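You operate a simulated robot arm through the tools that you are given. There is no shell and no other tool. Be economical: measure what you need, move in short steps, check, and stop when the job is done.

You run a simulated robot arm. Do the job below in one go: nothing can be reset, and whatever is moved stays where it is left.

## Task
Pile some things up. At the end: the clear stemmed glass is in the sink floor; the silver beans tin from the dishwasher side worktop is in the sink floor, with the purple round pad from there on top of it and the cream felt buffer on top of that; whatever was shut is shut again. Leave all else as you found it, and nothing knocked over.

The check looks at the end state, three seconds after you hand in, the way a careful person would. Anything else that was tipped, shoved, dropped, spilled or broken makes it a failure.

## Robot
A 7-joint arm with a two-finger parallel gripper, fixed in place. Base frame: the origin is at the foot of the arm, x ahead of it, y to its left, z up; the work surface is at about z = 0.92. Units: m, rad, N and s.
With the tool pointing down near the work surface it reaches from about 0.28 to 0.68 m from the base axis. Its first joint turns from -1.152 to 1.152 rad. Payload 1.57 kg.
The TCP is the grasp point between the finger pads, 0.03 m short of the fingertips. In the tool frame z runs along the fingers and y along their closing line. The gripper opens to 0.11 m. The fingers are 0.024 m wide and 0.012 m thick; the gripper's body (0.048 by 0.112 m) begins 0.078 m behind the TCP.
Orientation is that of the tool frame in the base frame, as a unit quaternion [x, y, z, w]. With the fingers straight down and closing along the base's y, the tool's x points along the base's -x, its y along +y and its z along -z.

## Interface
- The arm moves only by the tool nudge_tool. Its argument "plan" is a list of rows, each a list of 6 numbers: the shift along the tool's x, y, z in m, then the turn, a rotation vector about the tool's x, y, z in rad. In form: [[x, y, z, ax, ay, az], ...]. A call has 1 to 12 rows; each row shifts and turns the commanded pose from where the row before left it, along the tool's axes as they then stand. "claw" is the finger opening in m, from 0 to 0.11, set as the call begins (left out, the last holds). A row lasts 0.2 s, in which the tool goes at most 0.05 m and 0.15 rad; a call with a longer step from one row to the next is refused whole, and so is a gripper value outside its range. Where a pose cannot be reached the arm comes as near as it can. A force on the tool above 40 N (or 10 N above the force at the start of the call, whichever is more), or a blocked arm, ends the call early, and 0.2 s more pass. The fingers move at their own pace (about 0.108 m/s each) and stop on an object; they squeeze with about 39 N. The grip force told is the motor's: it shows also when the fingers shut on nothing. Time passes only in rows, and 0.2 s behind the last, so rows that do not move let the fingers close. It gives the time, the measured TCP pose, the force on the tool (base axes), the opening and the grip force at its end, in the units of the frame above (readings bear some noise).
- Cameras (640 x 400 px; columns grow to the right, rows downward): "scene" is fixed at [0.1678, -0.3922, 1.4053]; the picture's right is [0.76, -0.65, 0.00], its down [-0.36, -0.42, -0.84] and it looks along [0.54, 0.63, -0.55] (base axes); focal length 309 px, centre (320, 200). "wrist" rides on the gripper at [0.07, 0.016, -0.141] in the tool frame; the picture's right is [-0.23, 0.97, 0.00], its down [-0.85, -0.20, -0.48] and it looks along [-0.47, -0.11, 0.88] (tool axes); focal length 222 px, centre (320, 200). There is no depth. A picture from a camera that has moved, and an enlarged one, comes with that camera's place and axes in the base frame and with its lens.
- snapshot(camera): a new picture of that camera. The clock stands still meanwhile.
- zoom(camera, box): a new picture of the part [left, top, right, bottom] of that camera's present view, enlarged. The clock stands still meanwhile.
- close_job(): hands the job in; it is judged then, once.

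Go step by step. Nothing tells you positions but the pictures and the camera data: compare them with the known pose of the tool, close in by small moves and look again before you grip or let go. The budget is 120 turns and 68 pictures, counting those below and the enlarged ones. Unless the task says otherwise, let go and move clear before handing in, and close with one line.

The tools are called after "Emit:" by a JSON object that holds its "fn" and its "kwargs". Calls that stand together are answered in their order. nudge_tool: Moves the arm, as the interface text tells. Its arguments: {"type":"object","properties":{"plan":{"type":"array"},"claw":{"type":"number"}},"required":["plan"]} The other tools are called the same way: snapshot (camera) takes a picture; zoom (camera, box) takes an enlarged picture of a part of a camera's view; close_job () hands the job in.

At the start:

```text
time: 0.0
tool_pos: [0.3705, 0.23, 1.1779]
tcp_rot: [0.0, 1.0, 0.0, 0.0]
wrist_force: [0.1, -0.5, -0.7]
grip_width: 0.11
gripper_force: 0.1
```

scene: 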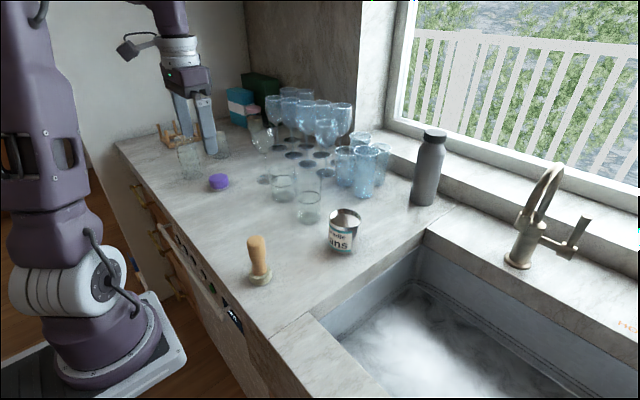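
wrist: 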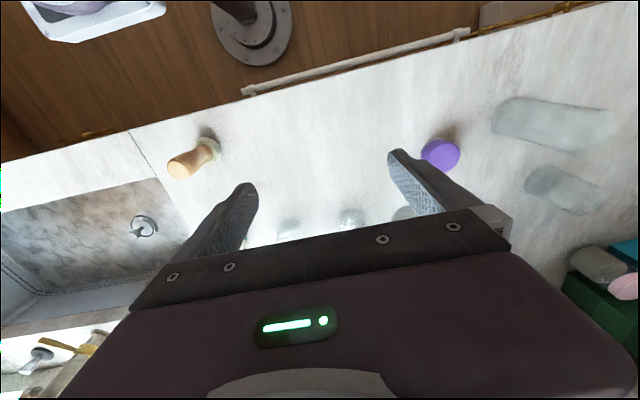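

I see the worktop with a tin, a purple pad, a wooden-handled buffer and many glasses, with the sink at the right. I'll zoom in to identify things.

Emit:
{"fn": "zoom", "kwargs": {"camera": "scene", "box": [140, 70, 400, 232]}}

Emit:
{"fn": "zoom", "kwargs": {"camera": "scene", "box": [160, 200, 480, 400]}}

```text
2.46 times, centred on (270, 151) of scene
camera zoom: at [0.1678, -0.3922, 1.4053], right [0.76, -0.65, 0.0], down [-0.36, -0.42, -0.84], along [0.54, 0.63, -0.55], focal length 760 px, centre (443, 321)
```

zoom: 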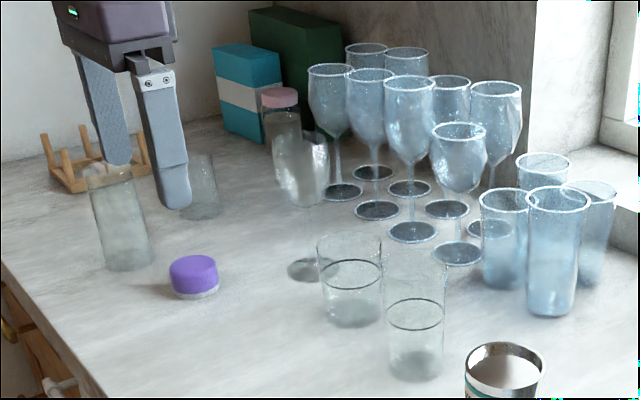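

```text
2.00 times, centred on (320, 300) of scene
camera zoom: at [0.1678, -0.3922, 1.4053], right [0.76, -0.65, 0.0], down [-0.36, -0.42, -0.84], along [0.54, 0.63, -0.55], focal length 618 px, centre (320, 0)
```

zoom: 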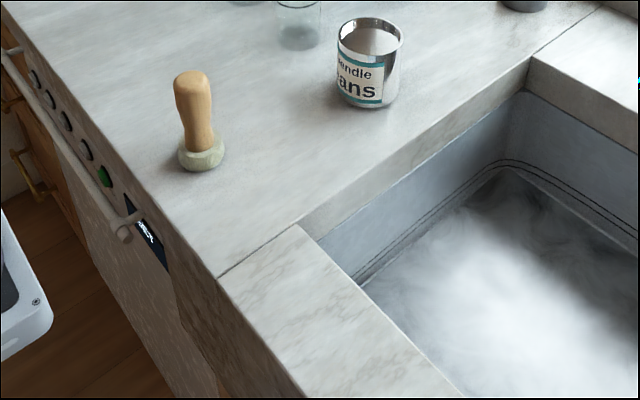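

The clear stemmed glass stands around (0.60, 0.37), the tin at (0.557, -0.022), the pad at (0.46, 0.42) and the buffer at (0.36, 0.02). The sink begins at y ≈ -0.11. I'll move over the sink for a look from above.

Emit:
{"fn": "nudge_tool", "kwargs": {"plan": [[0, -0.045, 0, 0, 0, 0], [0, -0.045, 0, 0, 0, 0], [0, -0.045, 0, 0, 0, 0], [0, -0.045, 0, 0, 0, 0], [0, -0.045, 0, 0, 0, 0], [0, -0.045, 0, 0, 0, 0], [0, -0.045, 0, 0, 0, 0], [0, -0.045, 0, 0, 0, 0], [0, -0.045, 0, 0, 0, 0], [0, -0.045, 0, 0, 0, 0]]}}

Emit:
{"fn": "snapshot", "kwargs": {"camera": "wrist"}}

Emit:
{"fn": "snapshot", "kwargs": {"camera": "scene"}}

```text
time: 2.2
tool_pos: [0.3709, -0.2212, 1.1769]
tcp_rot: [0.0, 1.0, 0.0, 0.0]
wrist_force: [-0.8, 0.8, 0.7]
grip_width: 0.1101
gripper_force: 0.0
```

```text
63 pictures are left
camera wrist: at [0.3005, -0.2041, 1.3184], right [0.23, 0.97, 0.0], down [0.85, -0.2, 0.48], along [0.47, -0.11, -0.88], focal length 222 px, centre (320, 200)
```

wrist: 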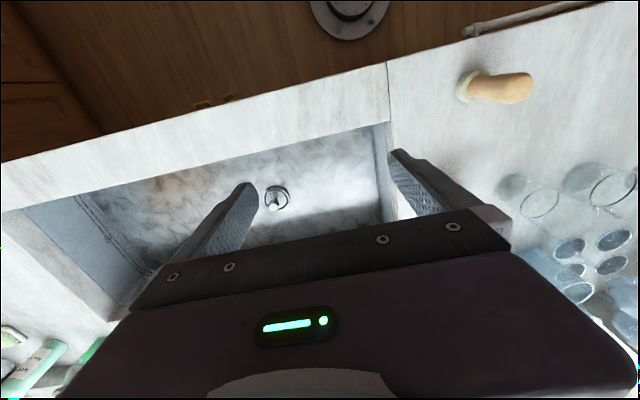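

```text
62 pictures are left
```

scene: 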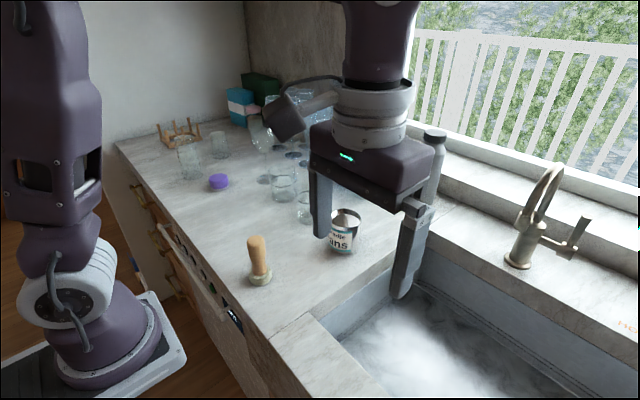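

The sink is empty apart from a drain knob around (0.57, -0.39). I'll check the tin's top closely.

Emit:
{"fn": "zoom", "kwargs": {"camera": "scene", "box": [310, 192, 390, 262]}}

Emit:
{"fn": "zoom", "kwargs": {"camera": "scene", "box": [200, 160, 280, 300]}}

```text
5.71 times, centred on (350, 227) of scene
camera zoom: at [0.1678, -0.3922, 1.4053], right [0.76, -0.65, 0.0], down [-0.36, -0.42, -0.84], along [0.54, 0.63, -0.55], focal length 1764 px, centre (149, 46)
```

zoom: 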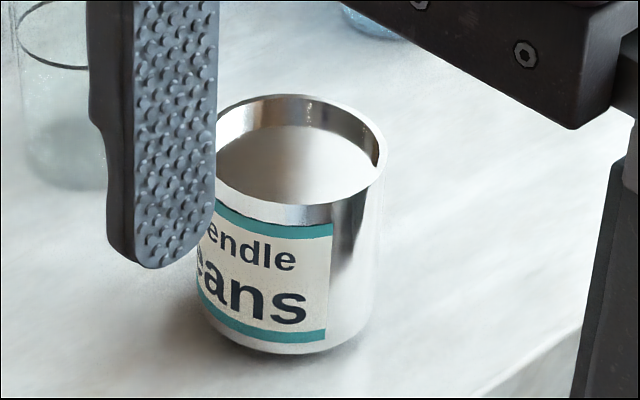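

```text
2.86 times, centred on (240, 230) of scene
camera zoom: at [0.1678, -0.3922, 1.4053], right [0.76, -0.65, 0.0], down [-0.36, -0.42, -0.84], along [0.54, 0.63, -0.55], focal length 882 px, centre (549, 114)
```

zoom: 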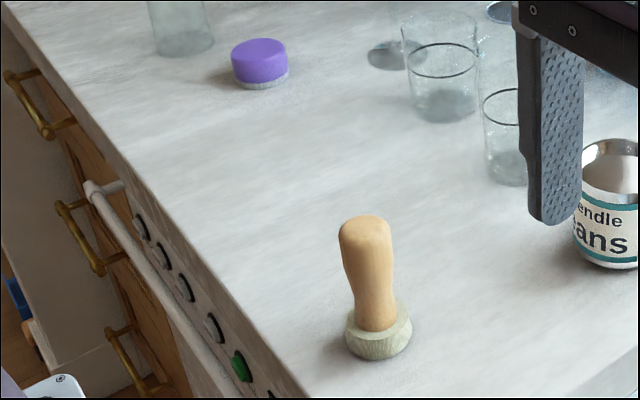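

The tin has a shallow recessed lid with a rim, so the pad should sit in or on it. Now I move above the tin, staying high.

Emit:
{"fn": "nudge_tool", "kwargs": {"plan": [[-0.03, 0.034, 0, 0, 0, 0], [-0.03, 0.034, 0, 0, 0, 0], [-0.03, 0.034, 0, 0, 0, 0], [-0.03, 0.034, 0, 0, 0, 0], [-0.03, 0.034, 0, 0, 0, 0], [-0.03, 0.029, 0, 0, 0, 0], [0, 0, 0.04, 0, 0, 0], [0, 0, 0.04, 0, 0, 0]]}}

Emit:
{"fn": "snapshot", "kwargs": {"camera": "wrist"}}

```text
time: 4.0
tool_pos: [0.5509, -0.0212, 1.0982]
tcp_rot: [0.001, 1.0, 0.0, -0.001]
wrist_force: [0.3, 0.0, 1.1]
grip_width: 0.1099
gripper_force: 0.0
```

```text
59 pictures are left
camera wrist: at [0.4809, -0.0047, 1.2382], right [0.23, 0.97, 0.0], down [0.85, -0.2, 0.48], along [0.47, -0.11, -0.88], focal length 222 px, centre (320, 200)
```

wrist: 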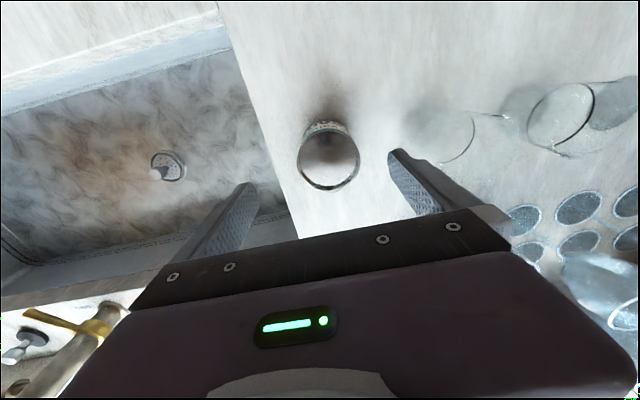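

The tin's top centre appears at about (0.561, -0.014). I'll centre, descend and grip it.

Emit:
{"fn": "nudge_tool", "kwargs": {"plan": [[-0.01, 0.007, 0.0, 0, 0, 0], [0, 0, 0.035, 0, 0, 0], [0, 0, 0.035, 0, 0, 0], [0, 0, 0.035, 0, 0, 0], [0, 0, 0.028, 0, 0, 0]]}}

Emit:
{"fn": "snapshot", "kwargs": {"camera": "scene"}}

```text
time: 5.2
tool_pos: [0.5602, -0.0129, 0.9645]
tcp_rot: [0.001, 1.0, 0.0, 0.0]
wrist_force: [-0.6, 1.1, -0.5]
grip_width: 0.11
gripper_force: 0.1
```

```text
58 pictures are left
```

scene: 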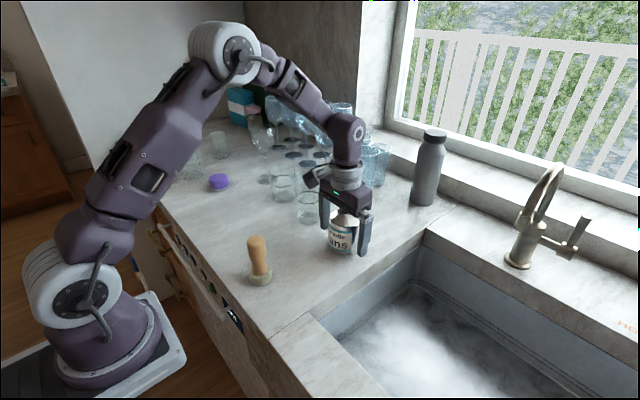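

The tin is between the fingers. I'll close and lift slightly.

Emit:
{"fn": "nudge_tool", "kwargs": {"claw": 0.03, "plan": [[0, 0, 0, 0, 0, 0], [0, 0, 0, 0, 0, 0], [0, 0, 0, 0, 0, 0], [0, 0, -0.02, 0, 0, 0], [0, 0, -0.04, 0, 0, 0], [0, 0, -0.04, 0, 0, 0]]}}

Emit:
{"fn": "zoom", "kwargs": {"camera": "scene", "box": [270, 130, 430, 260]}}

```text
time: 6.6
tool_pos: [0.5604, -0.0138, 1.0662]
tcp_rot: [-0.001, 1.0, 0.0, 0.0]
wrist_force: [0.2, 0.3, -4.0]
grip_width: 0.0707
gripper_force: 39.0
```

```text
3.08 times, centred on (350, 195) of scene
camera zoom: at [0.1679, -0.3922, 1.4053], right [0.76, -0.65, 0.0], down [-0.36, -0.42, -0.84], along [0.54, 0.63, -0.55], focal length 950 px, centre (228, 215)
```

zoom: 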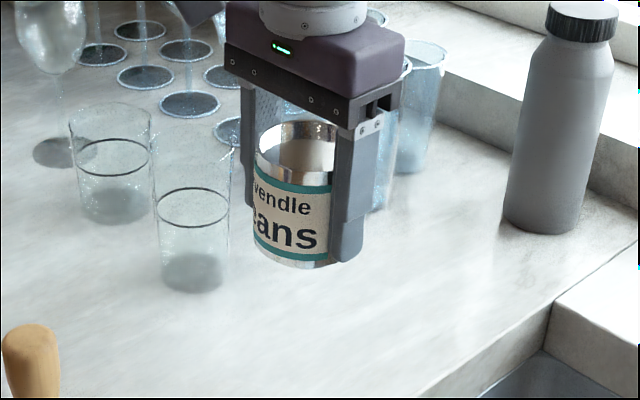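

The tin is held (71 mm across) and upright. I'll carry it over to (0.54, -0.22) and lower it into the sink.

Emit:
{"fn": "nudge_tool", "kwargs": {"plan": [[0.004, -0.042, 0, 0, 0, 0], [0.004, -0.042, 0, 0, 0, 0], [0.004, -0.042, 0, 0, 0, 0], [0.004, -0.042, 0, 0, 0, 0], [0.004, -0.039, 0, 0, 0, 0], [0, 0, 0.04, 0, 0, 0], [0, 0, 0.04, 0, 0, 0], [0, 0, 0.04, 0, 0, 0], [0, 0, 0.04, 0, 0, 0], [0, 0, 0.03, 0, 0, 0], [0, 0, 0.02, 0, 0, 0]]}}

Emit:
{"fn": "snapshot", "kwargs": {"camera": "scene"}}

Emit:
{"fn": "snapshot", "kwargs": {"camera": "wrist"}}

```text
time: 9.0
tool_pos: [0.5396, -0.2227, 0.855]
tcp_rot: [-0.001, 1.0, 0.0, 0.0]
wrist_force: [-0.1, -0.5, -5.0]
grip_width: 0.0707
gripper_force: 39.4
```

```text
56 pictures are left
```

scene: 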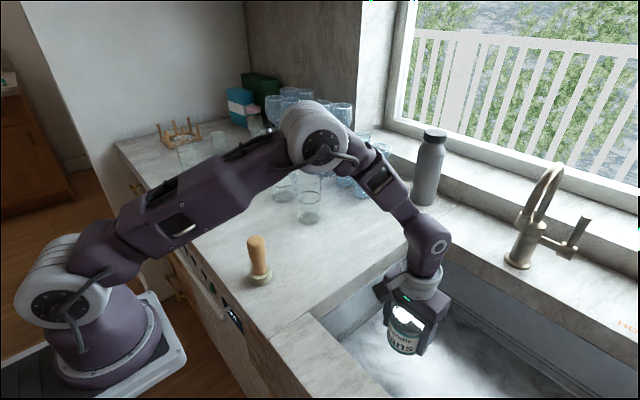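

```text
55 pictures are left
camera wrist: at [0.4692, -0.2043, 0.9955], right [0.23, 0.97, 0.0], down [0.85, -0.2, 0.48], along [0.47, -0.11, -0.88], focal length 222 px, centre (320, 200)
```

wrist: 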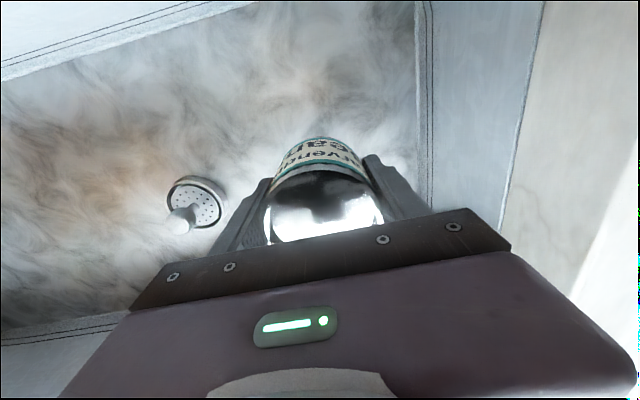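

The tin is inside the sink, clear of the walls and drain. I'll lower it in fine steps until there is contact.

Emit:
{"fn": "nudge_tool", "kwargs": {"plan": [[0, 0, 0.008, 0, 0, 0], [0, 0, 0.008, 0, 0, 0], [0, 0, 0.008, 0, 0, 0], [0, 0, 0.008, 0, 0, 0], [0, 0, 0.005, 0, 0, 0], [0, 0, 0.005, 0, 0, 0]]}}

```text
time: 10.4
tool_pos: [0.5395, -0.2208, 0.8135]
tcp_rot: [0.001, 1.0, -0.001, 0.0]
wrist_force: [0.4, -0.9, -4.4]
grip_width: 0.0706
gripper_force: 38.6
```

Emit:
{"fn": "nudge_tool", "kwargs": {"plan": [[0, 0, 0.003, 0, 0, 0], [0, 0, 0.003, 0, 0, 0], [0, 0, 0.003, 0, 0, 0], [0, 0, 0.003, 0, 0, 0], [0, 0, 0.003, 0, 0, 0], [0, 0, 0.003, 0, 0, 0], [0, 0, 0.003, 0, 0, 0], [0, 0, 0.003, 0, 0, 0]]}}

```text
time: 12.2
tool_pos: [0.5404, -0.2222, 0.7902]
tcp_rot: [0.0, 1.0, 0.0, 0.0]
wrist_force: [-0.3, 0.8, -3.9]
grip_width: 0.0707
gripper_force: 38.7
```

No contact yet at z 0.790, so I continue in small steps.

Emit:
{"fn": "nudge_tool", "kwargs": {"plan": [[0, 0, 0.003, 0, 0, 0], [0, 0, 0.003, 0, 0, 0], [0, 0, 0.003, 0, 0, 0], [0, 0, 0.003, 0, 0, 0], [0, 0, 0.003, 0, 0, 0], [0, 0, 0.003, 0, 0, 0], [0, 0, 0.003, 0, 0, 0], [0, 0, 0.003, 0, 0, 0], [0, 0, 0.003, 0, 0, 0], [0, 0, 0.003, 0, 0, 0]]}}

Emit:
{"fn": "snapshot", "kwargs": {"camera": "scene"}}

```text
time: 14.4
tool_pos: [0.5405, -0.2208, 0.7621]
tcp_rot: [0.0, 1.0, -0.001, 0.002]
wrist_force: [-2.0, 5.1, 41.0]
grip_width: 0.0694
gripper_force: 38.9
```

```text
54 pictures are left
```

scene: 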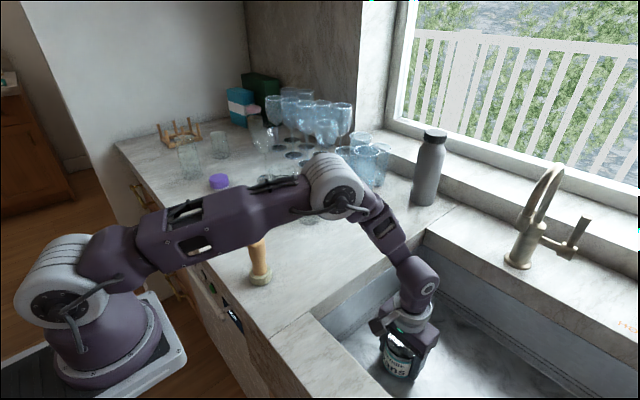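

The tin has touched the floor (z ≈ 0.717). I'll ease off the pressure and open gently.

Emit:
{"fn": "nudge_tool", "kwargs": {"plan": [[0, 0, -0.002, 0, 0, 0], [0, 0, 0, 0, 0, 0]]}}

Emit:
{"fn": "nudge_tool", "kwargs": {"claw": 0.09, "plan": [[0, 0, 0, 0, 0, 0], [0, 0, 0, 0, 0, 0], [0, 0, 0, 0, 0, 0]]}}

Emit:
{"fn": "nudge_tool", "kwargs": {"plan": [[0, 0, -0.01, 0, 0, 0], [0, 0, -0.03, 0, 0, 0], [0, 0, -0.05, 0, 0, 0], [0, 0, -0.05, 0, 0, 0], [0, 0, -0.05, 0, 0, 0], [0, 0, -0.05, 0, 0, 0], [0, 0, -0.05, 0, 0, 0], [0, 0, -0.05, 0, 0, 0], [0, 0, -0.05, 0, 0, 0]]}}

Emit:
{"fn": "snapshot", "kwargs": {"camera": "wrist"}}

Emit:
{"fn": "snapshot", "kwargs": {"camera": "scene"}}

```text
time: 15.0
tool_pos: [0.5401, -0.2214, 0.7621]
tcp_rot: [0.001, 1.0, -0.001, 0.002]
wrist_force: [6.6, -2.1, 16.5]
grip_width: 0.0697
gripper_force: 39.2
```

```text
time: 15.8
tool_pos: [0.5393, -0.2215, 0.7612]
tcp_rot: [0.0, 1.0, 0.0, 0.0]
wrist_force: [-0.2, -0.1, 0.3]
grip_width: 0.0898
gripper_force: 0.0
```

```text
time: 17.8
tool_pos: [0.5403, -0.2215, 1.1522]
tcp_rot: [0.002, 1.0, 0.001, 0.0]
wrist_force: [-0.2, -1.2, 0.1]
grip_width: 0.0899
gripper_force: 0.0
```

```text
53 pictures are left
camera wrist: at [0.47, -0.2043, 1.2928], right [0.23, 0.97, 0.0], down [0.86, -0.2, 0.48], along [0.47, -0.11, -0.88], focal length 222 px, centre (320, 200)
```

wrist: 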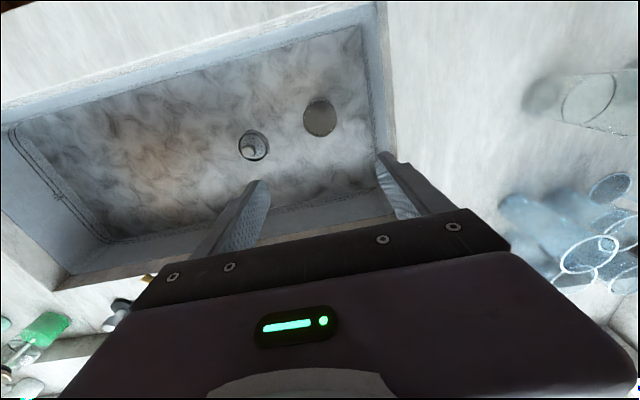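

```text
52 pictures are left
```

scene: 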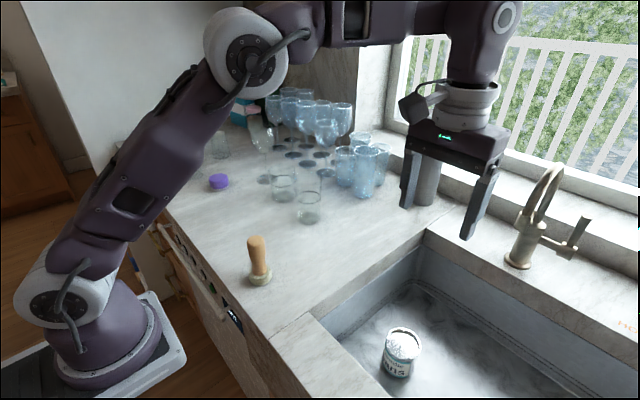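

The tin stands upright at (0.541, -0.221), with its top near z 0.797. Now I go over to the purple pad.

Emit:
{"fn": "nudge_tool", "kwargs": {"claw": 0.085, "plan": [[0.008, 0.048, 0, 0, 0, 0], [0.008, 0.048, 0, 0, 0, 0], [0.008, 0.048, 0, 0, 0, 0], [0.008, 0.048, 0, 0, 0, 0], [0.008, 0.048, 0, 0, 0, 0], [0.008, 0.048, 0, 0, 0, 0], [0.008, 0.048, 0, 0, 0, 0], [0.008, 0.048, 0, 0, 0, 0], [0.008, 0.048, 0, 0, 0, 0], [0.008, 0.048, 0, 0, 0, 0], [0.004, 0.048, 0, 0, 0, 0], [0, 0.048, 0, 0, 0, 0]]}}

Emit:
{"fn": "nudge_tool", "kwargs": {"plan": [[0, 0.03, 0, 0, 0, 0], [0, 0.03, 0, 0, 0, 0], [0, 0, 0.03, 0, 0, 0], [0, 0, 0.03, 0, 0, 0]]}}

Emit:
{"fn": "snapshot", "kwargs": {"camera": "wrist"}}

Emit:
{"fn": "snapshot", "kwargs": {"camera": "scene"}}

```text
time: 20.4
tool_pos: [0.4573, 0.3564, 1.1501]
tcp_rot: [0.0, 1.0, 0.0, 0.001]
wrist_force: [0.4, 0.1, -0.5]
grip_width: 0.085
gripper_force: 0.1
```

```text
time: 21.4
tool_pos: [0.4557, 0.3836, 1.0911]
tcp_rot: [0.001, 1.0, 0.0, -0.001]
wrist_force: [0.5, 0.1, 0.0]
grip_width: 0.0852
gripper_force: 0.1
out of reach, approached as far as the arm can: row 2
```

```text
51 pictures are left
camera wrist: at [0.3866, 0.4023, 1.2322], right [0.23, 0.97, 0.0], down [0.85, -0.2, 0.48], along [0.47, -0.11, -0.88], focal length 222 px, centre (320, 200)
```

wrist: 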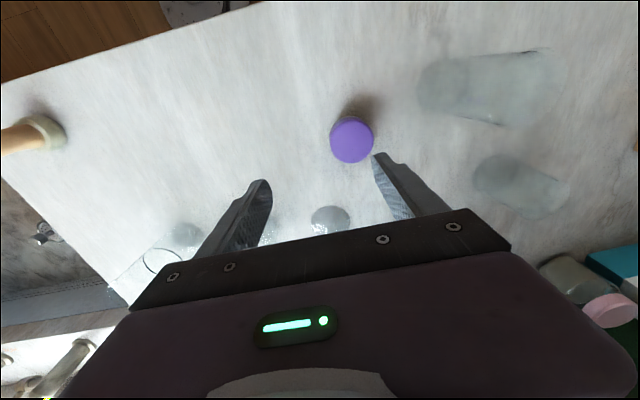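

```text
50 pictures are left
```

scene: 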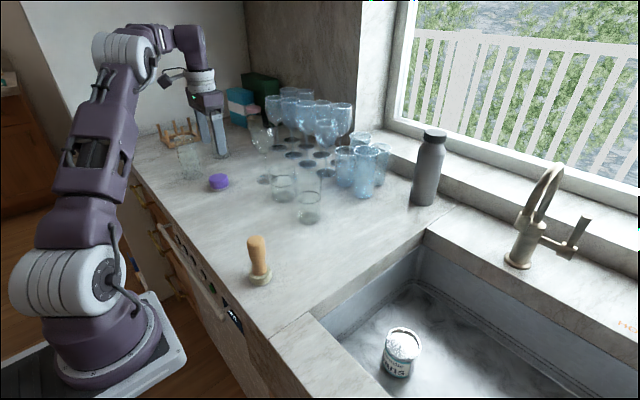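

The pad's centre is about (0.463, 0.425). The reach is limited up high, so I go lower first, then shift over in y and look again.

Emit:
{"fn": "nudge_tool", "kwargs": {"plan": [[0, 0, 0.03, 0, 0, 0], [0, 0, 0.03, 0, 0, 0], [-0.003, 0.02, 0, 0, 0, 0], [-0.003, 0.02, 0, 0, 0, 0]]}}

Emit:
{"fn": "snapshot", "kwargs": {"camera": "wrist"}}

```text
time: 22.4
tool_pos: [0.4627, 0.4257, 1.0343]
tcp_rot: [-0.001, 1.0, 0.0, 0.0]
wrist_force: [-0.1, 0.2, -0.3]
grip_width: 0.0847
gripper_force: 0.2
```

```text
49 pictures are left
camera wrist: at [0.3921, 0.4426, 1.1728], right [0.23, 0.97, 0.0], down [0.85, -0.2, 0.48], along [0.47, -0.11, -0.88], focal length 222 px, centre (320, 200)
```

wrist: 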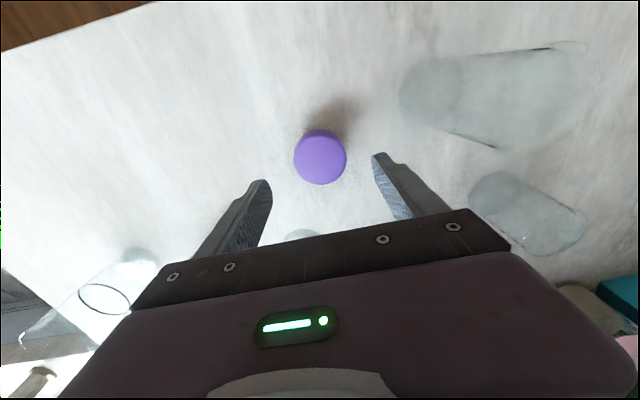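

It is well centred. I'll descend until the fingertips are about 12 mm above the worktop, and check.

Emit:
{"fn": "nudge_tool", "kwargs": {"plan": [[0, 0, 0.03, 0, 0, 0], [0, 0, 0.03, 0, 0, 0], [0, 0, 0.012, 0, 0, 0], [0, 0, 0, 0, 0, 0]]}}

Emit:
{"fn": "zoom", "kwargs": {"camera": "scene", "box": [170, 130, 270, 200]}}

```text
time: 23.4
tool_pos: [0.4612, 0.425, 0.9596]
tcp_rot: [0.001, 1.0, 0.0, 0.0]
wrist_force: [-0.2, -0.2, 0.5]
grip_width: 0.085
gripper_force: 0.0
```

```text
5.71 times, centred on (220, 165) of scene
camera zoom: at [0.1678, -0.3922, 1.4053], right [0.76, -0.65, 0.0], down [-0.36, -0.42, -0.84], along [0.54, 0.63, -0.55], focal length 1764 px, centre (891, 400)
```

zoom: 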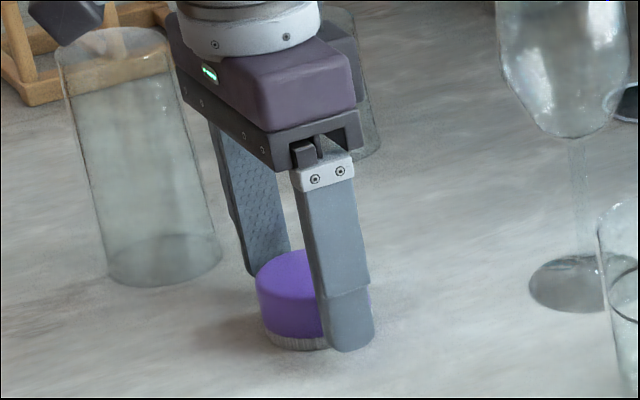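

Positioned around the pad. I'll raise 4 mm so that the fingertips stay clear of the tin's rim later, then grip and lift.

Emit:
{"fn": "nudge_tool", "kwargs": {"claw": 0.03, "plan": [[0, 0, -0.004, 0, 0, 0], [0, 0, 0, 0, 0, 0], [0, 0, 0, 0, 0, 0], [0, 0, -0.01, 0, 0, 0], [0, 0, -0.03, 0, 0, 0], [0, 0, -0.03, 0, 0, 0]]}}

Emit:
{"fn": "zoom", "kwargs": {"camera": "scene", "box": [170, 100, 270, 200]}}

```text
time: 24.8
tool_pos: [0.4615, 0.4249, 1.0339]
tcp_rot: [0.0, 1.0, 0.0, 0.0]
wrist_force: [-0.8, 0.3, 0.0]
grip_width: 0.054
gripper_force: 39.0
```

```text
4.00 times, centred on (220, 150) of scene
camera zoom: at [0.1678, -0.3922, 1.4053], right [0.76, -0.65, 0.0], down [-0.36, -0.42, -0.84], along [0.54, 0.63, -0.55], focal length 1235 px, centre (720, 400)
```

zoom: 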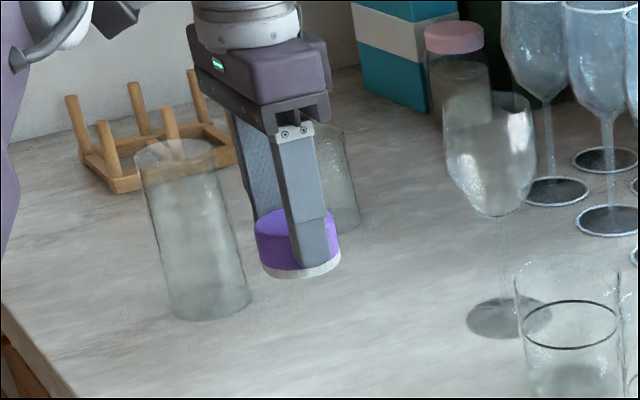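

The pad is held level. I'll retreat and rise, then carry it over the tin.

Emit:
{"fn": "nudge_tool", "kwargs": {"plan": [[0, -0.04, -0.02, 0, 0, 0], [0, -0.04, -0.025, 0, 0, 0], [0, -0.04, -0.025, 0, 0, 0], [0, -0.045, -0.02, 0, 0, 0], [0, -0.048, 0, 0, 0, 0], [0, -0.048, 0, 0, 0, 0], [0, -0.048, 0, 0, 0, 0], [0, -0.048, 0, 0, 0, 0], [0, -0.048, 0, 0, 0, 0], [0, -0.048, 0, 0, 0, 0], [-0.01, -0.048, 0, 0, 0, 0], [-0.01, -0.045, 0, 0, 0, 0]]}}

Emit:
{"fn": "nudge_tool", "kwargs": {"plan": [[-0.02, -0.04, 0, 0, 0, 0], [-0.02, -0.04, 0, 0, 0, 0], [-0.02, -0.02, 0, 0, 0, 0], [0, 0, 0, 0, 0, 0]]}}

```text
time: 27.4
tool_pos: [0.4811, -0.1213, 1.1244]
tcp_rot: [-0.001, 1.0, -0.001, 0.0]
wrist_force: [-0.2, -0.2, -0.2]
grip_width: 0.0536
gripper_force: 39.1
```

```text
time: 28.4
tool_pos: [0.5411, -0.2216, 1.1234]
tcp_rot: [0.0, 1.0, 0.0, 0.0]
wrist_force: [0.2, -0.8, -0.9]
grip_width: 0.0537
gripper_force: 39.3
```

Above the tin. I descend to just above the rim and look.

Emit:
{"fn": "nudge_tool", "kwargs": {"plan": [[0, 0, 0.05, 0, 0, 0], [0, 0, 0.05, 0, 0, 0], [0, 0, 0.05, 0, 0, 0], [0, 0, 0.05, 0, 0, 0], [0, 0, 0.04, 0, 0, 0], [0, 0, 0.01, 0, 0, 0]]}}

Emit:
{"fn": "zoom", "kwargs": {"camera": "scene", "box": [350, 290, 460, 400]}}

Emit:
{"fn": "snapshot", "kwargs": {"camera": "wrist"}}

```text
time: 29.8
tool_pos: [0.5425, -0.222, 0.8731]
tcp_rot: [0.001, 1.0, 0.0, 0.001]
wrist_force: [0.5, 0.1, -1.5]
grip_width: 0.0536
gripper_force: 39.4
```

```text
3.64 times, centred on (405, 345) of scene
camera zoom: at [0.1679, -0.3922, 1.4053], right [0.76, -0.65, 0.0], down [-0.36, -0.42, -0.84], along [0.54, 0.63, -0.55], focal length 1123 px, centre (11, -327)
```

zoom: 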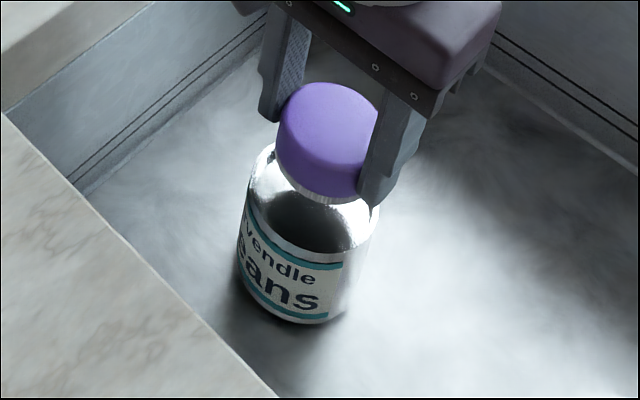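

```text
45 pictures are left
camera wrist: at [0.4723, -0.2044, 1.0142], right [0.23, 0.97, 0.0], down [0.85, -0.2, 0.48], along [0.47, -0.11, -0.88], focal length 222 px, centre (320, 200)
```

wrist: 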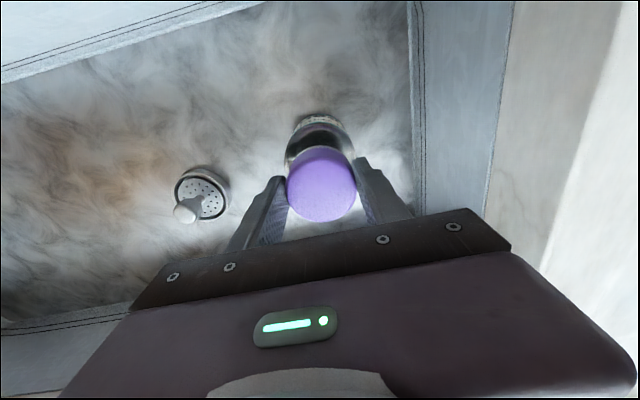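

The alignment looks good. I lower slowly and watch the force.

Emit:
{"fn": "nudge_tool", "kwargs": {"plan": [[0, 0, 0.01, 0, 0, 0], [0, 0, 0.01, 0, 0, 0], [0, 0, 0.005, 0, 0, 0], [0, 0, 0.004, 0, 0, 0], [0, 0, 0, 0, 0, 0]]}}

Emit:
{"fn": "zoom", "kwargs": {"camera": "scene", "box": [350, 290, 460, 400]}}

```text
time: 31.0
tool_pos: [0.5418, -0.2201, 0.8448]
tcp_rot: [0.0, 1.0, 0.0, 0.001]
wrist_force: [-4.0, 2.2, 16.2]
grip_width: 0.0539
gripper_force: 38.7
```

```text
3.64 times, centred on (405, 345) of scene
camera zoom: at [0.1675, -0.392, 1.4054], right [0.76, -0.65, 0.0], down [-0.36, -0.42, -0.84], along [0.54, 0.63, -0.55], focal length 1123 px, centre (11, -327)
```

zoom: 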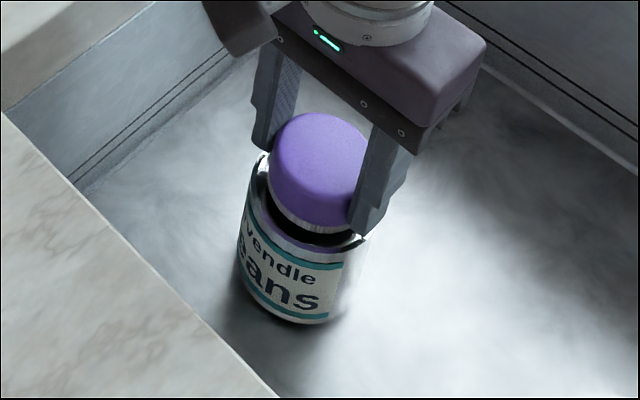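

There's contact on the rim at 16 N. I zoom in closely to see which side touches.

Emit:
{"fn": "nudge_tool", "kwargs": {"plan": [[0, 0, -0.006, 0, 0, 0], [0, 0, 0, 0, 0, 0]]}}

Emit:
{"fn": "zoom", "kwargs": {"camera": "scene", "box": [382, 315, 432, 375]}}

Emit:
{"fn": "zoom", "kwargs": {"camera": "wrist", "box": [250, 90, 390, 240]}}

```text
time: 31.6
tool_pos: [0.5431, -0.2201, 0.8514]
tcp_rot: [0.0, 1.0, 0.0, 0.0]
wrist_force: [0.7, 0.9, -0.4]
grip_width: 0.0536
gripper_force: 38.9
```

```text
6.67 times, centred on (407, 345) of scene
camera zoom: at [0.1679, -0.3922, 1.4053], right [0.76, -0.65, 0.0], down [-0.36, -0.42, -0.84], along [0.54, 0.63, -0.55], focal length 2059 px, centre (-260, -767)
```

zoom: 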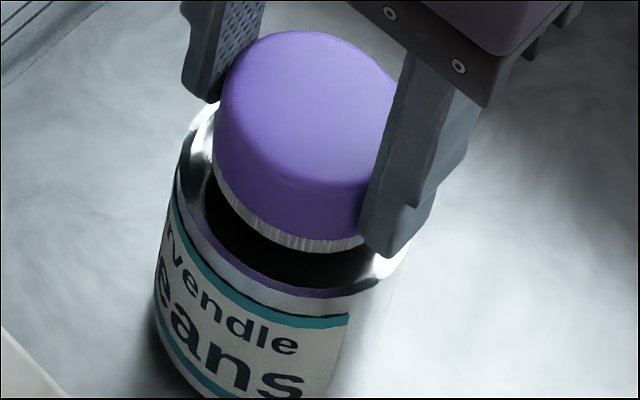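

```text
2.67 times, centred on (320, 165) of wrist
camera zoom: at [0.472, -0.2039, 0.9909], right [0.23, 0.97, 0.0], down [0.85, -0.2, 0.48], along [0.47, -0.11, -0.88], focal length 592 px, centre (320, 293)
```

zoom: 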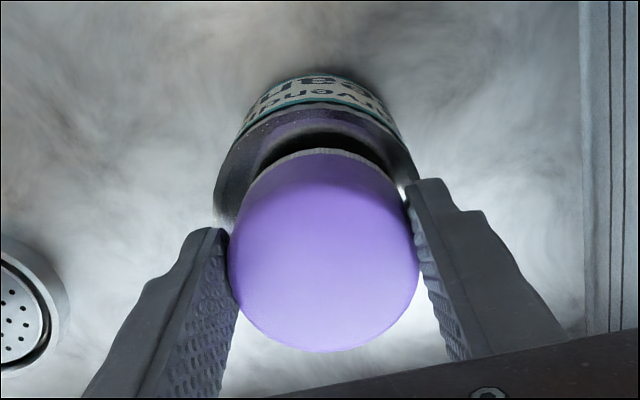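

The pad looks a few mm too far in +x and +y relative to the tin's rim. I'll correct by (-4, -3) mm and look again.

Emit:
{"fn": "nudge_tool", "kwargs": {"plan": [[0.004, -0.003, 0, 0, 0, 0], [0, 0, 0, 0, 0, 0]]}}

Emit:
{"fn": "zoom", "kwargs": {"camera": "scene", "box": [382, 315, 432, 375]}}

Emit:
{"fn": "zoom", "kwargs": {"camera": "wrist", "box": [250, 90, 390, 240]}}

```text
time: 32.2
tool_pos: [0.5383, -0.2234, 0.8502]
tcp_rot: [0.001, 1.0, 0.001, -0.001]
wrist_force: [-1.2, -0.9, -1.0]
grip_width: 0.0535
gripper_force: 39.5
```

```text
6.67 times, centred on (407, 345) of scene
camera zoom: at [0.1679, -0.3922, 1.4053], right [0.76, -0.65, 0.0], down [-0.36, -0.42, -0.84], along [0.54, 0.63, -0.55], focal length 2059 px, centre (-260, -767)
```

zoom: 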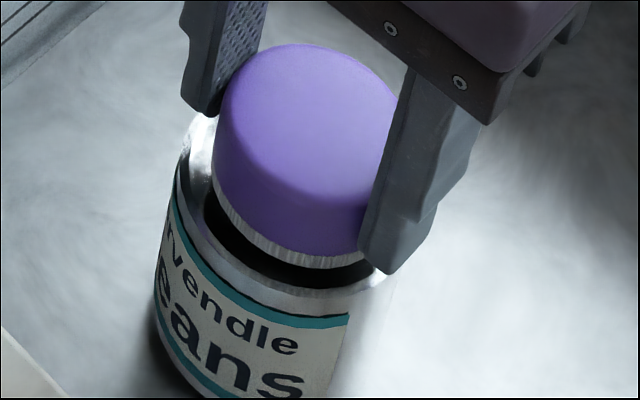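

```text
2.67 times, centred on (320, 165) of wrist
camera zoom: at [0.4678, -0.2069, 0.9913], right [0.23, 0.97, 0.0], down [0.85, -0.2, 0.48], along [0.47, -0.11, -0.88], focal length 592 px, centre (320, 293)
```

zoom: 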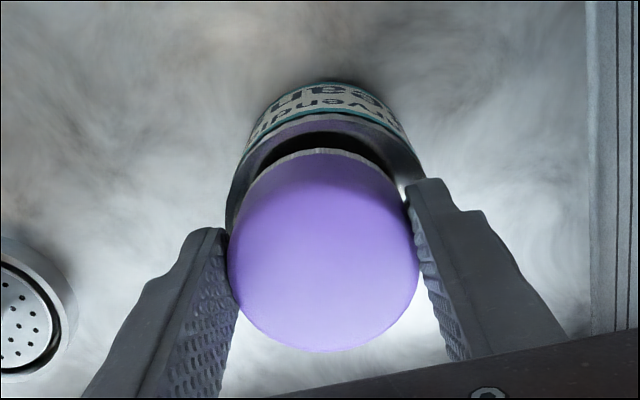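

Now it looks concentric. I lower slowly again.

Emit:
{"fn": "nudge_tool", "kwargs": {"plan": [[0, 0, 0.003, 0, 0, 0], [0, 0, 0.003, 0, 0, 0], [0, 0, 0.003, 0, 0, 0], [0, 0, 0.002, 0, 0, 0], [0, 0, 0, 0, 0, 0]]}}

Emit:
{"fn": "zoom", "kwargs": {"camera": "scene", "box": [382, 315, 432, 375]}}

```text
time: 33.5
tool_pos: [0.5381, -0.2246, 0.8432]
tcp_rot: [0.0, 1.0, -0.001, 0.003]
wrist_force: [-2.9, 2.0, 10.3]
grip_width: 0.0537
gripper_force: 38.7
stopped in row 5: the force on the tool passed its limit (the readings are from after the stop); the commanded pose is now the measured one
```

```text
6.67 times, centred on (407, 345) of scene
camera zoom: at [0.1676, -0.3921, 1.4053], right [0.76, -0.65, 0.0], down [-0.36, -0.42, -0.84], along [0.54, 0.63, -0.55], focal length 2059 px, centre (-260, -767)
```

zoom: 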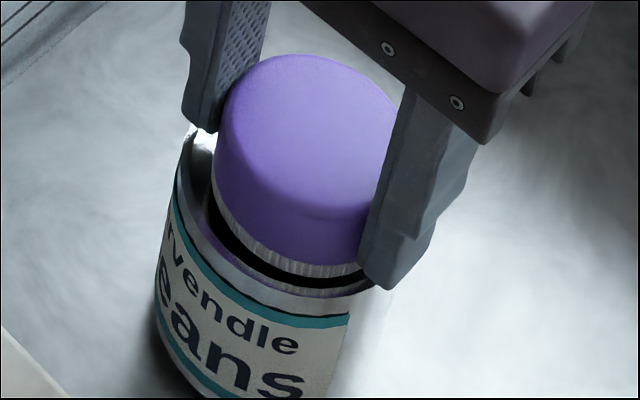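

The fingertips seem to be level with the pad's bottom, so they hit the rim: the worktop and the floor are about 1 cm higher than I assumed. I'll set the pad on a free part of the sink floor and regrip it higher.

Emit:
{"fn": "nudge_tool", "kwargs": {"plan": [[0, 0, -0.04, 0, 0, 0], [0.034, -0.033, 0, 0, 0, 0], [0.034, -0.033, 0, 0, 0, 0], [0.002, -0.02, 0, 0, 0, 0], [0, 0, 0.04, 0, 0, 0], [0, 0, 0.04, 0, 0, 0], [0, 0, 0.02, 0, 0, 0]]}}

Emit:
{"fn": "snapshot", "kwargs": {"camera": "scene"}}

```text
time: 35.2
tool_pos: [0.469, -0.3107, 0.7845]
tcp_rot: [0.002, 1.0, -0.001, 0.001]
wrist_force: [-5.8, 5.2, 13.5]
grip_width: 0.0534
gripper_force: 39.3
stopped in row 7: the force on the tool passed its limit (the readings are from after the stop); the commanded pose is now the measured one
```

```text
38 pictures are left
```

scene: 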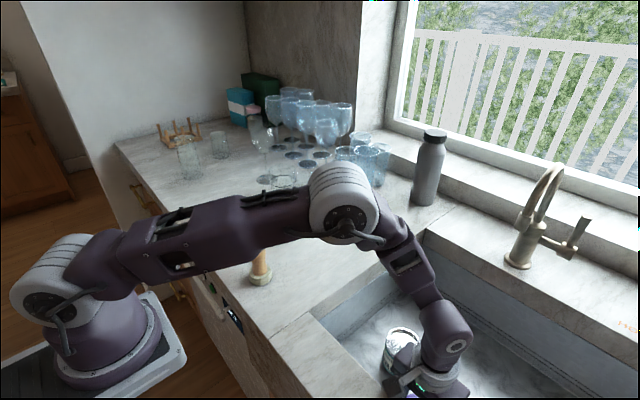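

Something stopped the descent early; most likely the wrist camera touched the near sink edge. I rise at once and check everything.

Emit:
{"fn": "nudge_tool", "kwargs": {"plan": [[0, 0, -0.02, 0, 0, 0], [0, 0, -0.04, 0, 0, 0], [0, 0, -0.04, 0, 0, 0], [-0.04, -0.01, -0.04, 0, 0, 0], [-0.01, -0.004, -0.04, 0, 0, 0], [0, 0, -0.04, 0, 0, 0]]}}

Emit:
{"fn": "snapshot", "kwargs": {"camera": "scene"}}

Emit:
{"fn": "snapshot", "kwargs": {"camera": "wrist"}}

```text
refused: row 4 steps farther than a row can; nothing moved
```

```text
37 pictures are left
```

scene: 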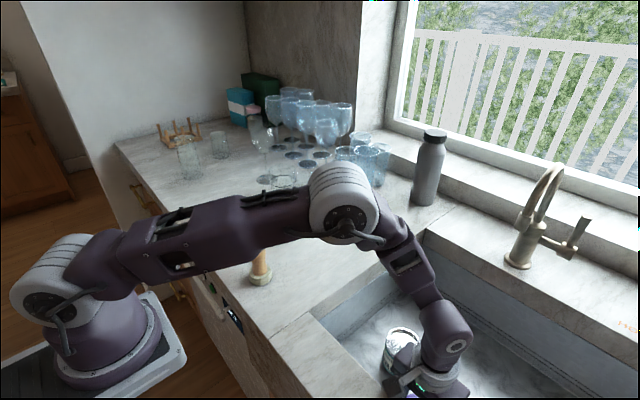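

```text
36 pictures are left
camera wrist: at [0.3991, -0.2934, 0.925], right [0.23, 0.97, 0.0], down [0.85, -0.2, 0.48], along [0.47, -0.11, -0.88], focal length 222 px, centre (320, 200)
```

wrist: 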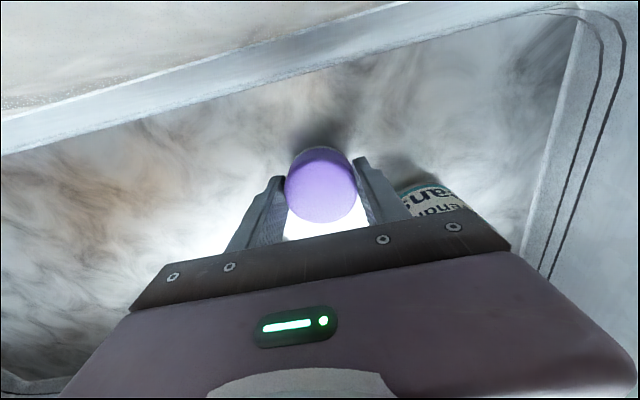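

The pictures show nothing disturbed. I rise now with legal steps.

Emit:
{"fn": "nudge_tool", "kwargs": {"plan": [[0, 0, -0.02, 0, 0, 0], [0, 0, -0.04, 0, 0, 0], [0, 0, -0.04, 0, 0, 0], [-0.025, -0.005, -0.02, 0, 0, 0], [-0.025, -0.009, -0.02, 0, 0, 0]]}}

Emit:
{"fn": "snapshot", "kwargs": {"camera": "scene"}}

```text
time: 36.4
tool_pos: [0.5203, -0.3241, 0.9233]
tcp_rot: [0.002, 1.0, -0.002, 0.002]
wrist_force: [0.4, 0.4, -1.0]
grip_width: 0.0536
gripper_force: 39.0
```

```text
35 pictures are left
```

scene: 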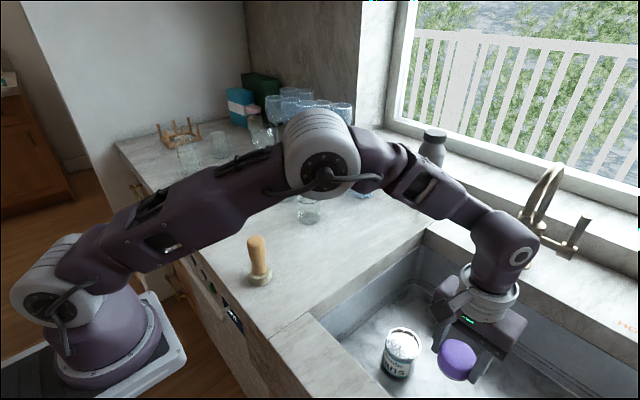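

All is fine. I descend here slowly to set the pad on the sink floor.

Emit:
{"fn": "nudge_tool", "kwargs": {"plan": [[0, 0, 0.04, 0, 0, 0], [0, 0, 0.04, 0, 0, 0], [0, 0, 0.03, 0, 0, 0], [0, 0, 0.015, 0, 0, 0], [0, 0, 0.01, 0, 0, 0], [0, 0, 0.005, 0, 0, 0], [0, 0, 0.005, 0, 0, 0], [0, 0, 0.004, 0, 0, 0], [0, 0, 0.004, 0, 0, 0], [0, 0, 0.003, 0, 0, 0], [0, 0, 0.003, 0, 0, 0], [0, 0, 0.003, 0, 0, 0]]}}

Emit:
{"fn": "zoom", "kwargs": {"camera": "scene", "box": [360, 300, 500, 400]}}

```text
time: 39.0
tool_pos: [0.5212, -0.3254, 0.7629]
tcp_rot: [0.0, 1.0, -0.002, 0.001]
wrist_force: [0.1, 0.0, -0.5]
grip_width: 0.0536
gripper_force: 39.0
```

```text
4.00 times, centred on (430, 350) of scene
camera zoom: at [0.1679, -0.3922, 1.4053], right [0.76, -0.65, 0.0], down [-0.36, -0.42, -0.84], along [0.54, 0.63, -0.55], focal length 1235 px, centre (-120, -400)
```

zoom: 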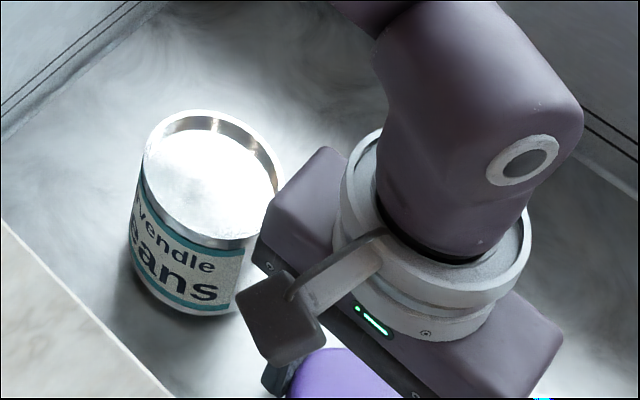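

Not yet in contact. I continue in small steps.

Emit:
{"fn": "nudge_tool", "kwargs": {"plan": [[0, 0, 0.003, 0, 0, 0], [0, 0, 0.003, 0, 0, 0], [0, 0, 0.003, 0, 0, 0], [0, 0, 0.003, 0, 0, 0], [0, 0, 0.003, 0, 0, 0], [0, 0, 0.003, 0, 0, 0], [0, 0, 0.003, 0, 0, 0], [0, 0, 0.003, 0, 0, 0], [0, 0, 0, 0, 0, 0]]}}

```text
time: 39.7
tool_pos: [0.5214, -0.3257, 0.7599]
tcp_rot: [0.0, 1.0, -0.002, 0.003]
wrist_force: [-0.2, 1.0, 9.8]
grip_width: 0.0533
gripper_force: 39.2
stopped in row 3: the force on the tool passed its limit (the readings are from after the stop); the commanded pose is now the measured one
```

The pad is on the floor at TCP z 0.760. I'll release slightly and probe how far below the fingertips the floor is.

Emit:
{"fn": "nudge_tool", "kwargs": {"claw": 0.068, "plan": [[0, 0, -0.001, 0, 0, 0], [0, 0, 0, 0, 0, 0], [0, 0, 0.003, 0, 0, 0], [0, 0, 0.003, 0, 0, 0], [0, 0, 0.003, 0, 0, 0], [0, 0, 0.003, 0, 0, 0], [0, 0, 0.003, 0, 0, 0]]}}

```text
time: 41.1
tool_pos: [0.5192, -0.3268, 0.752]
tcp_rot: [0.001, 1.0, -0.002, 0.002]
wrist_force: [-5.2, 3.2, 10.4]
grip_width: 0.0708
gripper_force: 1.2
stopped in row 6: the force on the tool passed its limit (the readings are from after the stop); the commanded pose is now the measured one
```

The floor is at about z 0.721, so the tips were 9 mm above the pad's bottom and its edge met the rim. I rise to a higher grip position, and look.

Emit:
{"fn": "nudge_tool", "kwargs": {"claw": 0.07, "plan": [[0, 0, -0.008, 0, 0, 0], [-0.0025, 0.001, -0.005, 0, 0, 0], [0, 0, 0, 0, 0, 0]]}}

Emit:
{"fn": "snapshot", "kwargs": {"camera": "wrist"}}

```text
time: 41.9
tool_pos: [0.524, -0.3273, 0.7653]
tcp_rot: [0.001, 1.0, -0.004, 0.002]
wrist_force: [0.5, -0.2, -0.3]
grip_width: 0.07
gripper_force: 0.1
```

```text
33 pictures are left
camera wrist: at [0.4533, -0.3081, 0.9047], right [0.23, 0.97, -0.01], down [0.85, -0.2, 0.48], along [0.47, -0.12, -0.88], focal length 222 px, centre (320, 200)
```

wrist: 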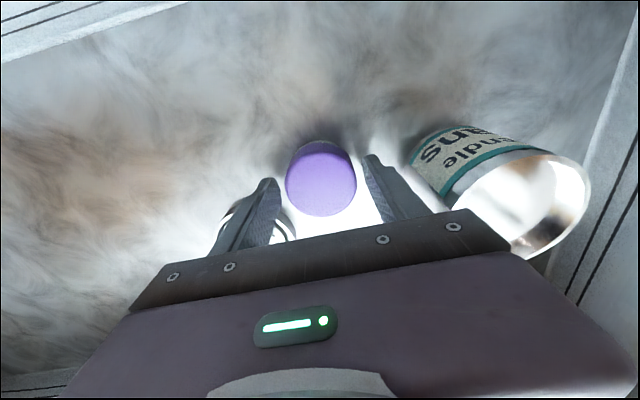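

I shift the tool 4 mm toward -x so the pad is centred on the fingers, then grip and lift it.

Emit:
{"fn": "nudge_tool", "kwargs": {"claw": 0.03, "plan": [[0.004, 0.002, 0, 0, 0, 0], [0, 0, 0, 0, 0, 0], [0, 0, 0, 0, 0, 0], [0, 0, 0, 0, 0, 0], [0, 0, -0.02, 0, 0, 0], [0, 0, -0.04, 0, 0, 0], [0, 0, -0.04, 0, 0, 0], [0, 0, -0.04, 0, 0, 0], [-0.01, 0.04, 0, 0, 0, 0], [-0.01, 0.04, 0, 0, 0, 0], [0, 0.02, 0, 0, 0, 0], [0, 0, 0, 0, 0, 0]]}}

Emit:
{"fn": "snapshot", "kwargs": {"camera": "wrist"}}

```text
time: 44.5
tool_pos: [0.5394, -0.2234, 0.9041]
tcp_rot: [0.001, 1.0, -0.003, 0.001]
wrist_force: [-0.1, -0.6, -1.6]
grip_width: 0.0534
gripper_force: 39.0
```

```text
32 pictures are left
camera wrist: at [0.4691, -0.2046, 1.0435], right [0.23, 0.97, -0.01], down [0.85, -0.2, 0.48], along [0.47, -0.12, -0.88], focal length 222 px, centre (320, 200)
```

wrist: 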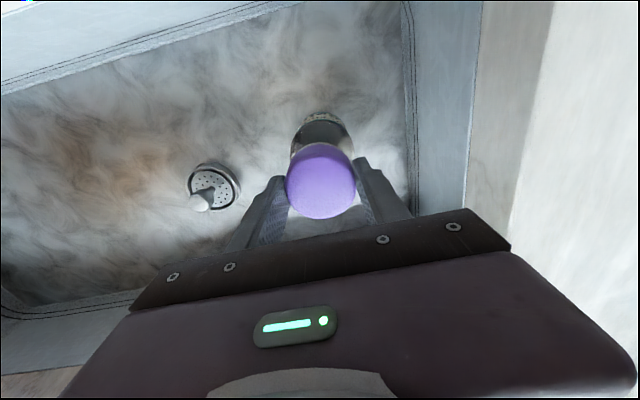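

Above the tin again. I descend to just above the rim and check the alignment closely.

Emit:
{"fn": "nudge_tool", "kwargs": {"plan": [[0, 0, 0.03, 0, 0, 0], [0, 0, 0.019, 0, 0, 0], [0, 0, 0, 0, 0, 0]]}}

Emit:
{"fn": "zoom", "kwargs": {"camera": "scene", "box": [382, 315, 432, 375]}}

Emit:
{"fn": "zoom", "kwargs": {"camera": "wrist", "box": [250, 90, 390, 240]}}

```text
time: 45.3
tool_pos: [0.5402, -0.2233, 0.8546]
tcp_rot: [0.001, 1.0, -0.004, 0.003]
wrist_force: [-0.1, 0.5, -0.6]
grip_width: 0.0536
gripper_force: 38.9
```

```text
6.67 times, centred on (407, 345) of scene
camera zoom: at [0.1679, -0.3922, 1.4053], right [0.76, -0.65, 0.0], down [-0.36, -0.42, -0.84], along [0.54, 0.63, -0.55], focal length 2059 px, centre (-260, -767)
```

zoom: 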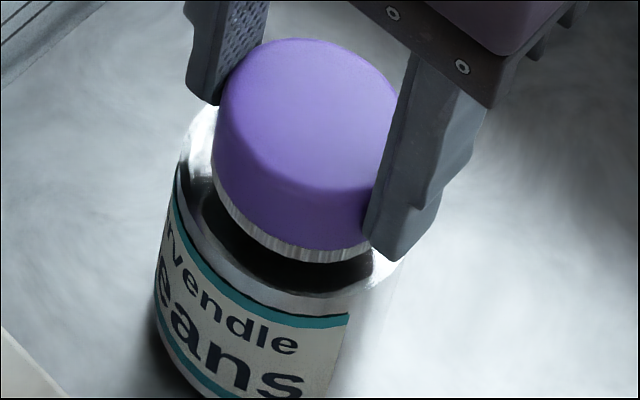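

```text
2.67 times, centred on (320, 165) of wrist
camera zoom: at [0.469, -0.2054, 0.9948], right [0.23, 0.97, -0.01], down [0.85, -0.2, 0.48], along [0.47, -0.12, -0.88], focal length 592 px, centre (320, 293)
```

zoom: 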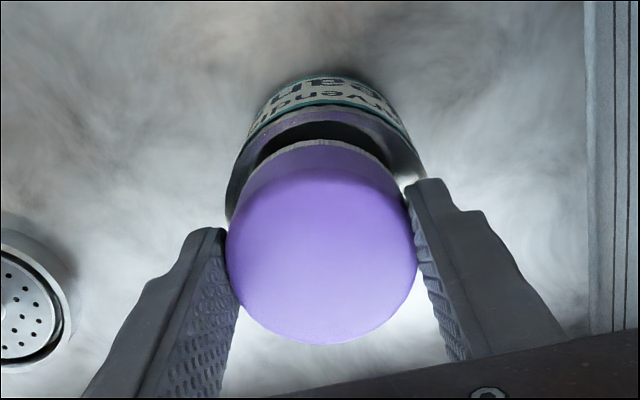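

The alignment is nearly concentric; I shift 1 mm in +y and lower gently.

Emit:
{"fn": "nudge_tool", "kwargs": {"plan": [[0, 0.001, 0.003, 0, 0, 0], [0, 0, 0.003, 0, 0, 0], [0, 0, 0.002, 0, 0, 0], [0, 0, 0.002, 0, 0, 0], [0, 0, 0.002, 0, 0, 0], [0, 0, 0.002, 0, 0, 0], [0, 0, 0.002, 0, 0, 0], [0, 0, 0.002, 0, 0, 0]]}}

Emit:
{"fn": "zoom", "kwargs": {"camera": "scene", "box": [382, 315, 432, 375]}}

```text
time: 46.9
tool_pos: [0.542, -0.2225, 0.8428]
tcp_rot: [0.001, 1.0, -0.003, 0.005]
wrist_force: [-3.0, 2.9, 11.6]
grip_width: 0.0536
gripper_force: 39.2
stopped in row 7: the force on the tool passed its limit (the readings are from after the stop); the commanded pose is now the measured one
```

```text
6.67 times, centred on (407, 345) of scene
camera zoom: at [0.1676, -0.392, 1.4054], right [0.76, -0.65, 0.0], down [-0.36, -0.42, -0.84], along [0.54, 0.63, -0.55], focal length 2059 px, centre (-260, -767)
```

zoom: 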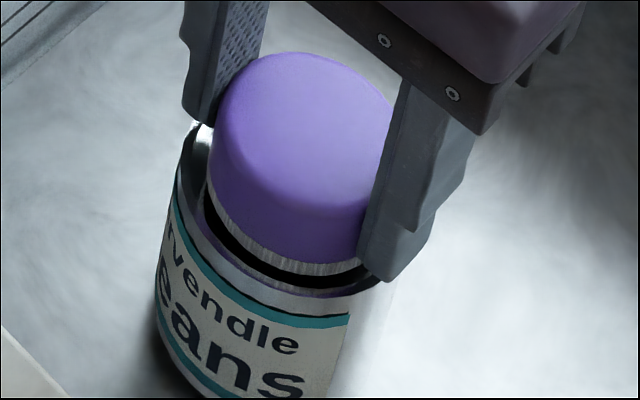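

The pad's back edge seems to rest on the rim, about 3 mm too far from the camera. I shift (-2, -2.5) mm and lower again.

Emit:
{"fn": "nudge_tool", "kwargs": {"plan": [[0, 0, -0.004, 0, 0, 0], [0.002, -0.0025, 0, 0, 0, 0], [0, 0, 0.002, 0, 0, 0], [0, 0, 0.002, 0, 0, 0], [0, 0, 0.002, 0, 0, 0], [0, 0, 0.002, 0, 0, 0], [0, 0, 0.002, 0, 0, 0], [0, 0, 0.002, 0, 0, 0]]}}

Emit:
{"fn": "zoom", "kwargs": {"camera": "scene", "box": [382, 315, 432, 375]}}

```text
time: 48.2
tool_pos: [0.5397, -0.2259, 0.8425]
tcp_rot: [0.0, 1.0, -0.003, 0.005]
wrist_force: [-5.6, 3.3, 13.1]
grip_width: 0.0536
gripper_force: 39.0
stopped in row 6: the force on the tool passed its limit (the readings are from after the stop); the commanded pose is now the measured one
```

```text
6.67 times, centred on (407, 345) of scene
camera zoom: at [0.1675, -0.392, 1.4054], right [0.76, -0.65, 0.0], down [-0.36, -0.42, -0.84], along [0.54, 0.63, -0.55], focal length 2059 px, centre (-260, -767)
```

zoom: 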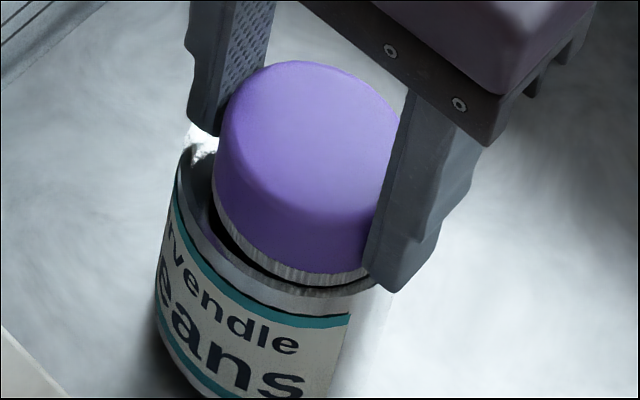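

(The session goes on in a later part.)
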